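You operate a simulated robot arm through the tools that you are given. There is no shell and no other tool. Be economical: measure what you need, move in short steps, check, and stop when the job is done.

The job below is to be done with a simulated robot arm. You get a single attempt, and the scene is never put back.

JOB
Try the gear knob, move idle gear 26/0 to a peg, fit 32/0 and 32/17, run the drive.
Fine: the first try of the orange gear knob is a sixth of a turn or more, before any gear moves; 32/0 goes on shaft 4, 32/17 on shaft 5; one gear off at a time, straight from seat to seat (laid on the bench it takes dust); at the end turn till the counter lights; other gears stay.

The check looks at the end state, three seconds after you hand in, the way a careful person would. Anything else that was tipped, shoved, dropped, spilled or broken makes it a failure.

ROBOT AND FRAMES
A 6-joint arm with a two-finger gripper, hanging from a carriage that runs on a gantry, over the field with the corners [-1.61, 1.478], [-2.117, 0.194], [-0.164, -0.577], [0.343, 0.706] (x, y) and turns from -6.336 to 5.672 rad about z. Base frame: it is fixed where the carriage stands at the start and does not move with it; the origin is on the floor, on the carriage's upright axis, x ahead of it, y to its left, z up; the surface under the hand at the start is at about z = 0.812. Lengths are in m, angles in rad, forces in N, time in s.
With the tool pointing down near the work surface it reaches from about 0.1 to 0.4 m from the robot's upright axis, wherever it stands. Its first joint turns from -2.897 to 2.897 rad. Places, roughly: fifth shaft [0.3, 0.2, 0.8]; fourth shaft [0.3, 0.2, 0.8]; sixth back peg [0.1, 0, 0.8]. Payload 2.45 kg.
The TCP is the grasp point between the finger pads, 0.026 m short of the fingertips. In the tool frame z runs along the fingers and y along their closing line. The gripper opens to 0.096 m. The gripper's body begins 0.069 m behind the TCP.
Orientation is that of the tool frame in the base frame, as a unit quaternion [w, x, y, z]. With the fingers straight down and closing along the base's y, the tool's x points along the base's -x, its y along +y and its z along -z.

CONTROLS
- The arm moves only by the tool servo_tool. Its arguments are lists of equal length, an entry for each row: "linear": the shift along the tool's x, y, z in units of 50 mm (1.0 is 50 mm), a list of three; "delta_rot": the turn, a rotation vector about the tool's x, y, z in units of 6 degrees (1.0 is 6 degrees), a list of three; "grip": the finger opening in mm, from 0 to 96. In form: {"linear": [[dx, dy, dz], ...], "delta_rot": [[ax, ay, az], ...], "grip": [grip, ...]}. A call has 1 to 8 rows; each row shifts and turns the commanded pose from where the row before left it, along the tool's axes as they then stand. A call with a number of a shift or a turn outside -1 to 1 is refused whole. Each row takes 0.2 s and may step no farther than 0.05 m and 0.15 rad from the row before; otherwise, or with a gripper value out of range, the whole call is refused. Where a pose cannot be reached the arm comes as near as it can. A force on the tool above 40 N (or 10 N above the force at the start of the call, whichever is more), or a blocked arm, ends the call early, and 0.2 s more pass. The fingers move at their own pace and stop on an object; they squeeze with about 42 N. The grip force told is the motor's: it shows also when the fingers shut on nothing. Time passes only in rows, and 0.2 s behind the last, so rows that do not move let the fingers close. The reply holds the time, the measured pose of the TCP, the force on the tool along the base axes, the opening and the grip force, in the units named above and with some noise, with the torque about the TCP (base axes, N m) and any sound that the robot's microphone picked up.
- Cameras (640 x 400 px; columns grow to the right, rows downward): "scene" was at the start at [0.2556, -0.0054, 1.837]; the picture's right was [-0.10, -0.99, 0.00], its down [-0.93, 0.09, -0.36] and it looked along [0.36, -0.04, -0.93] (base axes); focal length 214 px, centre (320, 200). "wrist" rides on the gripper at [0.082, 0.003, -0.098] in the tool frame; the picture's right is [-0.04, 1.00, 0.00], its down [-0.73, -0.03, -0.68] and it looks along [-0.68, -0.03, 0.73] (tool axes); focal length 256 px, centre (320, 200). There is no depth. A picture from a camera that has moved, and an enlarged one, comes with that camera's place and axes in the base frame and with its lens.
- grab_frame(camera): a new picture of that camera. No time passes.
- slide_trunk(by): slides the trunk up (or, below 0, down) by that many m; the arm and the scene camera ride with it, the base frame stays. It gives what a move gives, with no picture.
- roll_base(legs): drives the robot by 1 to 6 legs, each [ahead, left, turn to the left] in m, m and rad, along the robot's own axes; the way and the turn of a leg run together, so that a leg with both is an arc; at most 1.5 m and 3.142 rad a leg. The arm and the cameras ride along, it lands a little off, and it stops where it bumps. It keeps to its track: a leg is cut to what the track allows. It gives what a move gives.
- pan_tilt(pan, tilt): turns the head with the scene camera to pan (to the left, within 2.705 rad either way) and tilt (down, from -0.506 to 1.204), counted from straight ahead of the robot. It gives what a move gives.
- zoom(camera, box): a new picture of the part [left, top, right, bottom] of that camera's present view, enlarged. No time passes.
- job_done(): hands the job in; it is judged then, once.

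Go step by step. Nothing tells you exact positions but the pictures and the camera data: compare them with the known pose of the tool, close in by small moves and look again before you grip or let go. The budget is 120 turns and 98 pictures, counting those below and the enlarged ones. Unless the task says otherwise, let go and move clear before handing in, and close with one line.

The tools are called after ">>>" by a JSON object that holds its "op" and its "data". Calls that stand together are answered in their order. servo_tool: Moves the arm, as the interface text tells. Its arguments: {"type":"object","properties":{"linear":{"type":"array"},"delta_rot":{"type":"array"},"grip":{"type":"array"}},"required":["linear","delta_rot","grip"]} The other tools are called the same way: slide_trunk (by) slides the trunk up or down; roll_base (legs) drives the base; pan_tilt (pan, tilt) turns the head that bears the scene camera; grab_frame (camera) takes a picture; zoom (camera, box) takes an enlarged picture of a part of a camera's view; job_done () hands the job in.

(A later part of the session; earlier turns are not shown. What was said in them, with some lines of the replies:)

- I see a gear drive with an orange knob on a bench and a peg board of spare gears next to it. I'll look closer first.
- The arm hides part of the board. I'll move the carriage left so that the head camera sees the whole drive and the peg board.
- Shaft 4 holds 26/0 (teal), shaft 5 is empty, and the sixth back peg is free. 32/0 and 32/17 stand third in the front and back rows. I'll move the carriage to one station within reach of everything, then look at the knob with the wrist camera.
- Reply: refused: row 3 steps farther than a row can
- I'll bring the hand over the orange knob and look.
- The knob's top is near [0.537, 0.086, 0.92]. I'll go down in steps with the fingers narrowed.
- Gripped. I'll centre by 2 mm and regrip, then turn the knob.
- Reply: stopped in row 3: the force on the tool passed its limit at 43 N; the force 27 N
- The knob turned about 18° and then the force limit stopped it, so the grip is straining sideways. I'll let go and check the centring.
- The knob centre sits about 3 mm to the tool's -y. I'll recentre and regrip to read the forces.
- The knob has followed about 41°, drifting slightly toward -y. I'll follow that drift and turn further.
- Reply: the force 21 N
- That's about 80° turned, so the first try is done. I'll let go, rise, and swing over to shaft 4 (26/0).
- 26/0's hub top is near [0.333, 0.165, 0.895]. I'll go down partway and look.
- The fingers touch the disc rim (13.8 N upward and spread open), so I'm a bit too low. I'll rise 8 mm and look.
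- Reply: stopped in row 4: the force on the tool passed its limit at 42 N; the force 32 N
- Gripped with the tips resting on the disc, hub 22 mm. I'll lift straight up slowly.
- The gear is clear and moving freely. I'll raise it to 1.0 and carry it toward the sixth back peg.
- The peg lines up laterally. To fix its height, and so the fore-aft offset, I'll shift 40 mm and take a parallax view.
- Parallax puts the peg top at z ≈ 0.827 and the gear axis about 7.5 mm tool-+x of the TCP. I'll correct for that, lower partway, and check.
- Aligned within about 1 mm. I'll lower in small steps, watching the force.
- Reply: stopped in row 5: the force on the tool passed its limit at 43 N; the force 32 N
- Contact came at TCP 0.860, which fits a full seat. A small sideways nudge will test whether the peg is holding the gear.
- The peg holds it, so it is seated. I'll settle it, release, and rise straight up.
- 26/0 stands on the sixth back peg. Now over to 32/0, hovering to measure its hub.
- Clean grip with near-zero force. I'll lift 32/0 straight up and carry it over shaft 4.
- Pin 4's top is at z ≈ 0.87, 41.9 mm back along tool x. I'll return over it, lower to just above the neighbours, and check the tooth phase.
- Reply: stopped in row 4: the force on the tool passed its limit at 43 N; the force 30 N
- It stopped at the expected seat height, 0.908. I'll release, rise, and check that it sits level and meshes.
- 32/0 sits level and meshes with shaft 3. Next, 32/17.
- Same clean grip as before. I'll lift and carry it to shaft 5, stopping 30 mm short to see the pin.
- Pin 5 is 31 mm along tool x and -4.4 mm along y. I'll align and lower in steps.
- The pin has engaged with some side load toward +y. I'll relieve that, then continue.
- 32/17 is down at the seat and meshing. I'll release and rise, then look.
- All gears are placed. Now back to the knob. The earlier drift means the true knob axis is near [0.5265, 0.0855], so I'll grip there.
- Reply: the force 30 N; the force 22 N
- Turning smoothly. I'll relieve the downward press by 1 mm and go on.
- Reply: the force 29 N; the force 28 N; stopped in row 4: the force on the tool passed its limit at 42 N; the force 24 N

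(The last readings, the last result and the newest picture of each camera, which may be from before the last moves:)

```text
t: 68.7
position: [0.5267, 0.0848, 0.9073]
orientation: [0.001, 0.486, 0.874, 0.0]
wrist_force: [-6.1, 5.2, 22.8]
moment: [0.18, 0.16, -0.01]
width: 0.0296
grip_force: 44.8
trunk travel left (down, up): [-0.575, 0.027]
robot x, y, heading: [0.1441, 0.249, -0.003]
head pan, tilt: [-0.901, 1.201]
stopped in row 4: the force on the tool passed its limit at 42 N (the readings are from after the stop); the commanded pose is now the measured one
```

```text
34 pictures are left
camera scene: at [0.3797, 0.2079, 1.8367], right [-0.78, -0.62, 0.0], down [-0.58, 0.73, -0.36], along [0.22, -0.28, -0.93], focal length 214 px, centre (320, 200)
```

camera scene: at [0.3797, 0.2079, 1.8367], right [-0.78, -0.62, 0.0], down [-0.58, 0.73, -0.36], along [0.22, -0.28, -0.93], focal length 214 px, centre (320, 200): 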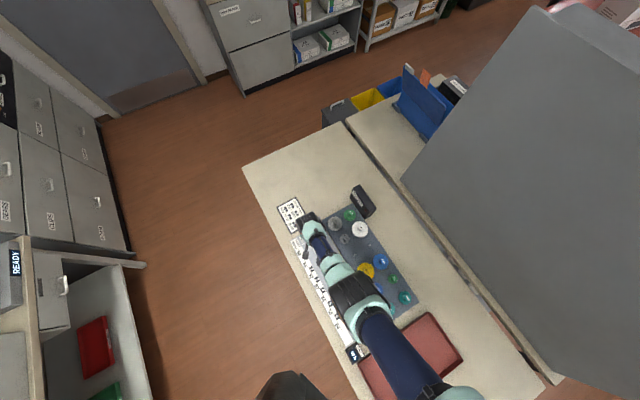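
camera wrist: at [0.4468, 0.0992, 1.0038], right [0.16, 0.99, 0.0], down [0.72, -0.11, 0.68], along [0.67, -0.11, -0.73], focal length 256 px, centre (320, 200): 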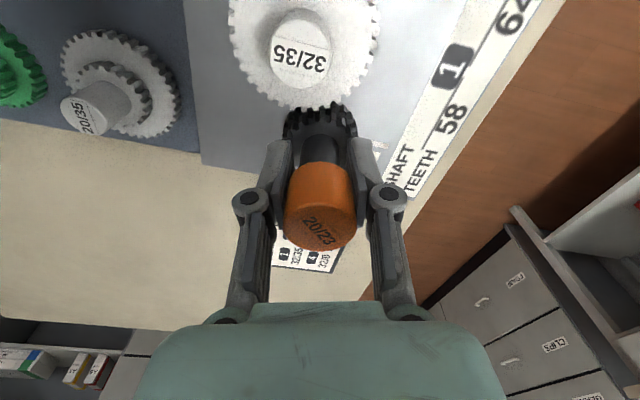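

>>> {"op": "zoom", "data": {"camera": "scene", "box": [325, 330, 389, 370]}}

>>> {"op": "grab_frame", "data": {"camera": "wrist"}}

```text
10.00 times, centred on (357, 350) of scene
camera zoom: at [0.3797, 0.2079, 1.8367], right [-0.78, -0.62, 0.0], down [-0.58, 0.73, -0.36], along [0.22, -0.28, -0.93], focal length 2145 px, centre (-50, -1300)
```

zoom: 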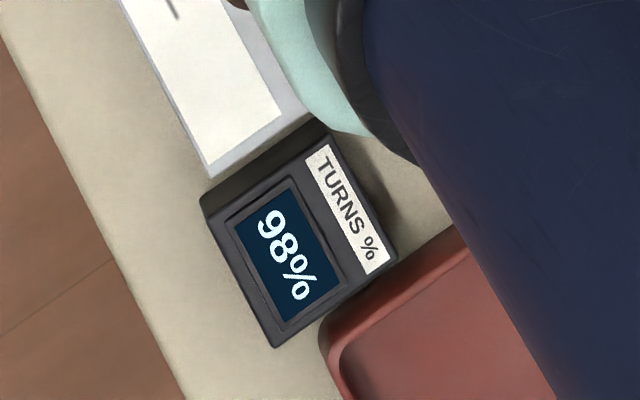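

```text
32 pictures are left
camera wrist: at [0.4878, 0.1578, 1.0032], right [0.87, 0.49, 0.0], down [0.36, -0.64, 0.68], along [0.34, -0.59, -0.73], focal length 256 px, centre (320, 200)
```

wrist: 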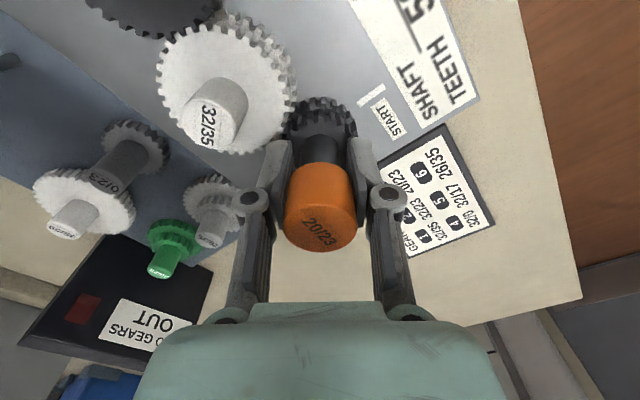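

The counter reads 98%. I'll turn a little more.

>>> {"op": "servo_tool", "data": {"linear": [[0, 0, 0], [0, 0, 0]], "delta_rot": [[0, 0, 0.7], [0, 0, 0.7]], "grip": [20, 20]}}

>>> {"op": "zoom", "data": {"camera": "scene", "box": [325, 330, 389, 370]}}

```text
t: 69.3
position: [0.5279, 0.0855, 0.9071]
orientation: [0.004, 0.549, 0.836, 0.0]
wrist_force: [-1.3, 3.4, 17.9]
moment: [0.18, 0.04, 0.0]
width: 0.0296
grip_force: 44.6
trunk travel left (down, up): [-0.575, 0.027]
robot x, y, heading: [0.145, 0.2516, -0.004]
head pan, tilt: [-0.901, 1.201]
```

```text
10.00 times, centred on (357, 350) of scene
camera zoom: at [0.3801, 0.2077, 1.837], right [-0.78, -0.62, 0.0], down [-0.58, 0.73, -0.36], along [0.23, -0.28, -0.93], focal length 2145 px, centre (-50, -1300)
```

zoom: 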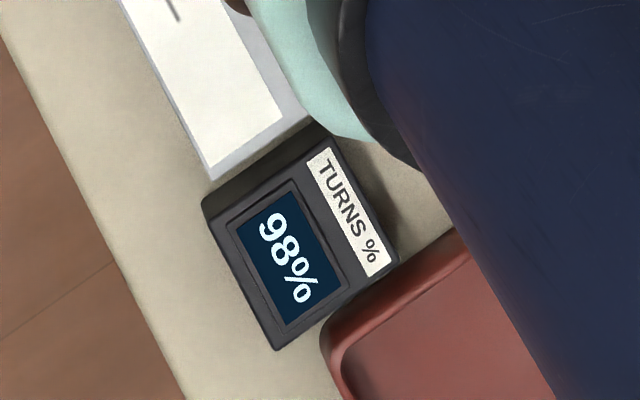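

The reading stays at 98%, which matches the train's ratio (0.976), so the counter is lit and showing the drive ratio. I'll release, rise clear, and inspect everything.

>>> {"op": "servo_tool", "data": {"linear": [[0, 0, 0], [0, 0, 0], [0, 0, 0], [0, 0, -0.8], [0, 0, -0.8], [0, 0, -0.5]], "delta_rot": [[0, 0, 0], [0, 0, 0], [0, 0, 0], [0, 0, 0], [0, 0, 0], [0, 0, 0]], "grip": [60, 60, 60, 60, 60, 60]}}

>>> {"op": "roll_base", "data": {"legs": [[-0.1, 0.25, 0]]}}

>>> {"op": "grab_frame", "data": {"camera": "scene"}}

```text
t: 70.7
position: [0.5277, 0.0878, 1.0126]
orientation: [0.002, 0.549, 0.836, 0.0]
wrist_force: [0.4, 1.1, -0.2]
moment: [0.02, 0.0, 0.0]
width: 0.0601
grip_force: 0.0
trunk travel left (down, up): [-0.575, 0.027]
robot x, y, heading: [0.1461, 0.2486, 0.002]
head pan, tilt: [-0.901, 1.201]
```

```text
t: 72.6
position: [0.4276, 0.3394, 1.0116]
orientation: [0.003, 0.544, 0.839, -0.001]
wrist_force: [0.2, 1.0, -0.2]
moment: [0.01, -0.01, 0.0]
width: 0.0598
grip_force: 0.0
trunk travel left (down, up): [-0.575, 0.027]
robot x, y, heading: [0.0426, 0.4984, 0.008]
head pan, tilt: [-0.901, 1.201]
```

```text
30 pictures are left
camera scene: at [0.2798, 0.4579, 1.837], right [-0.78, -0.63, 0.0], down [-0.59, 0.72, -0.36], along [0.23, -0.28, -0.93], focal length 214 px, centre (320, 200)
```

scene: 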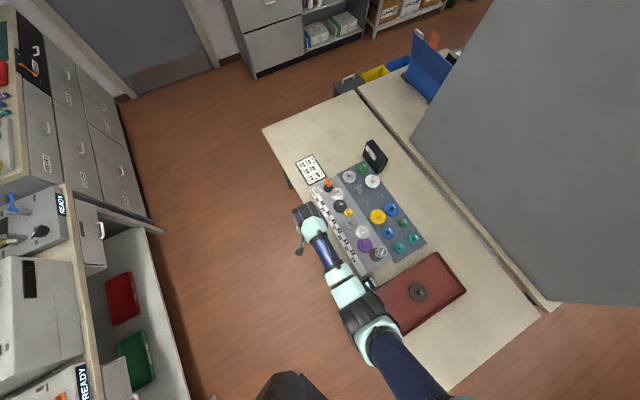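

>>> {"op": "zoom", "data": {"camera": "scene", "box": [300, 145, 428, 225]}}

>>> {"op": "zoom", "data": {"camera": "scene", "box": [320, 205, 448, 285]}}

>>> {"op": "zoom", "data": {"camera": "scene", "box": [340, 260, 404, 300]}}

```text
5.00 times, centred on (364, 185) of scene
camera zoom: at [0.2798, 0.4579, 1.837], right [-0.78, -0.63, 0.0], down [-0.59, 0.72, -0.36], along [0.23, -0.28, -0.93], focal length 1072 px, centre (100, 275)
```

zoom: 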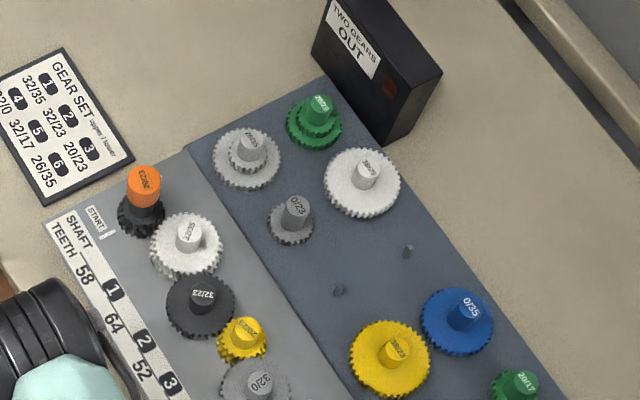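

```text
5.00 times, centred on (384, 245) of scene
camera zoom: at [0.2798, 0.4579, 1.837], right [-0.78, -0.63, 0.0], down [-0.59, 0.72, -0.36], along [0.23, -0.28, -0.93], focal length 1072 px, centre (0, -25)
```

zoom: 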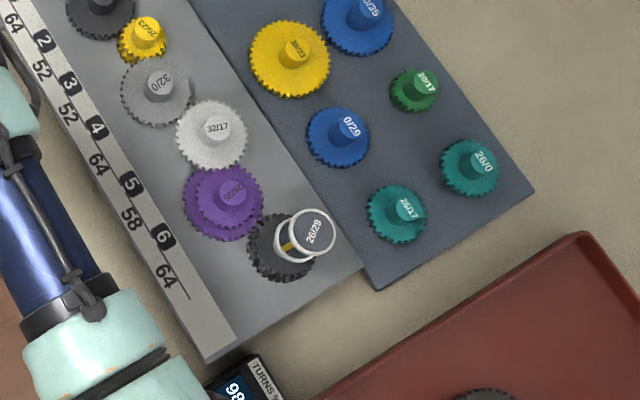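

```text
10.00 times, centred on (372, 280) of scene
camera zoom: at [0.2798, 0.4579, 1.837], right [-0.78, -0.63, 0.0], down [-0.59, 0.72, -0.36], along [0.23, -0.28, -0.93], focal length 2145 px, centre (-200, -600)
```

zoom: 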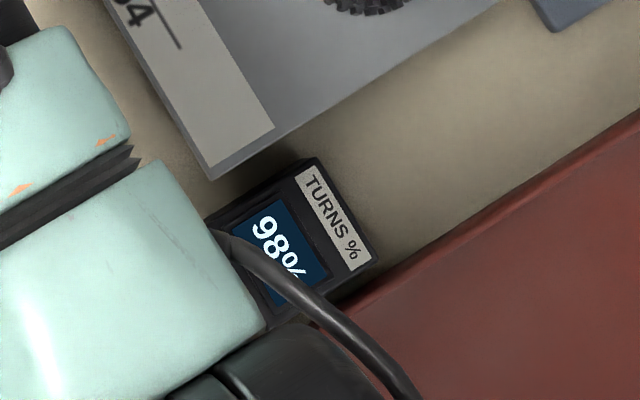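

Everything is in place: 32/0 on shaft 4, 32/17 on shaft 5, 26/0 on the sixth back peg, the counter lit, and the "two gears out" lamp dark. I'm handing in.

>>> {"op": "job_done", "data": {}}

```text
The job is handed in.
```

The job is handed in: I turned the knob about 80° before any gear moved, then moved 26/0 to the sixth back peg, 32/0 to shaft 4 and 32/17 to shaft 5. At the end I turned the drive until the counter lit, and it shows 98%.
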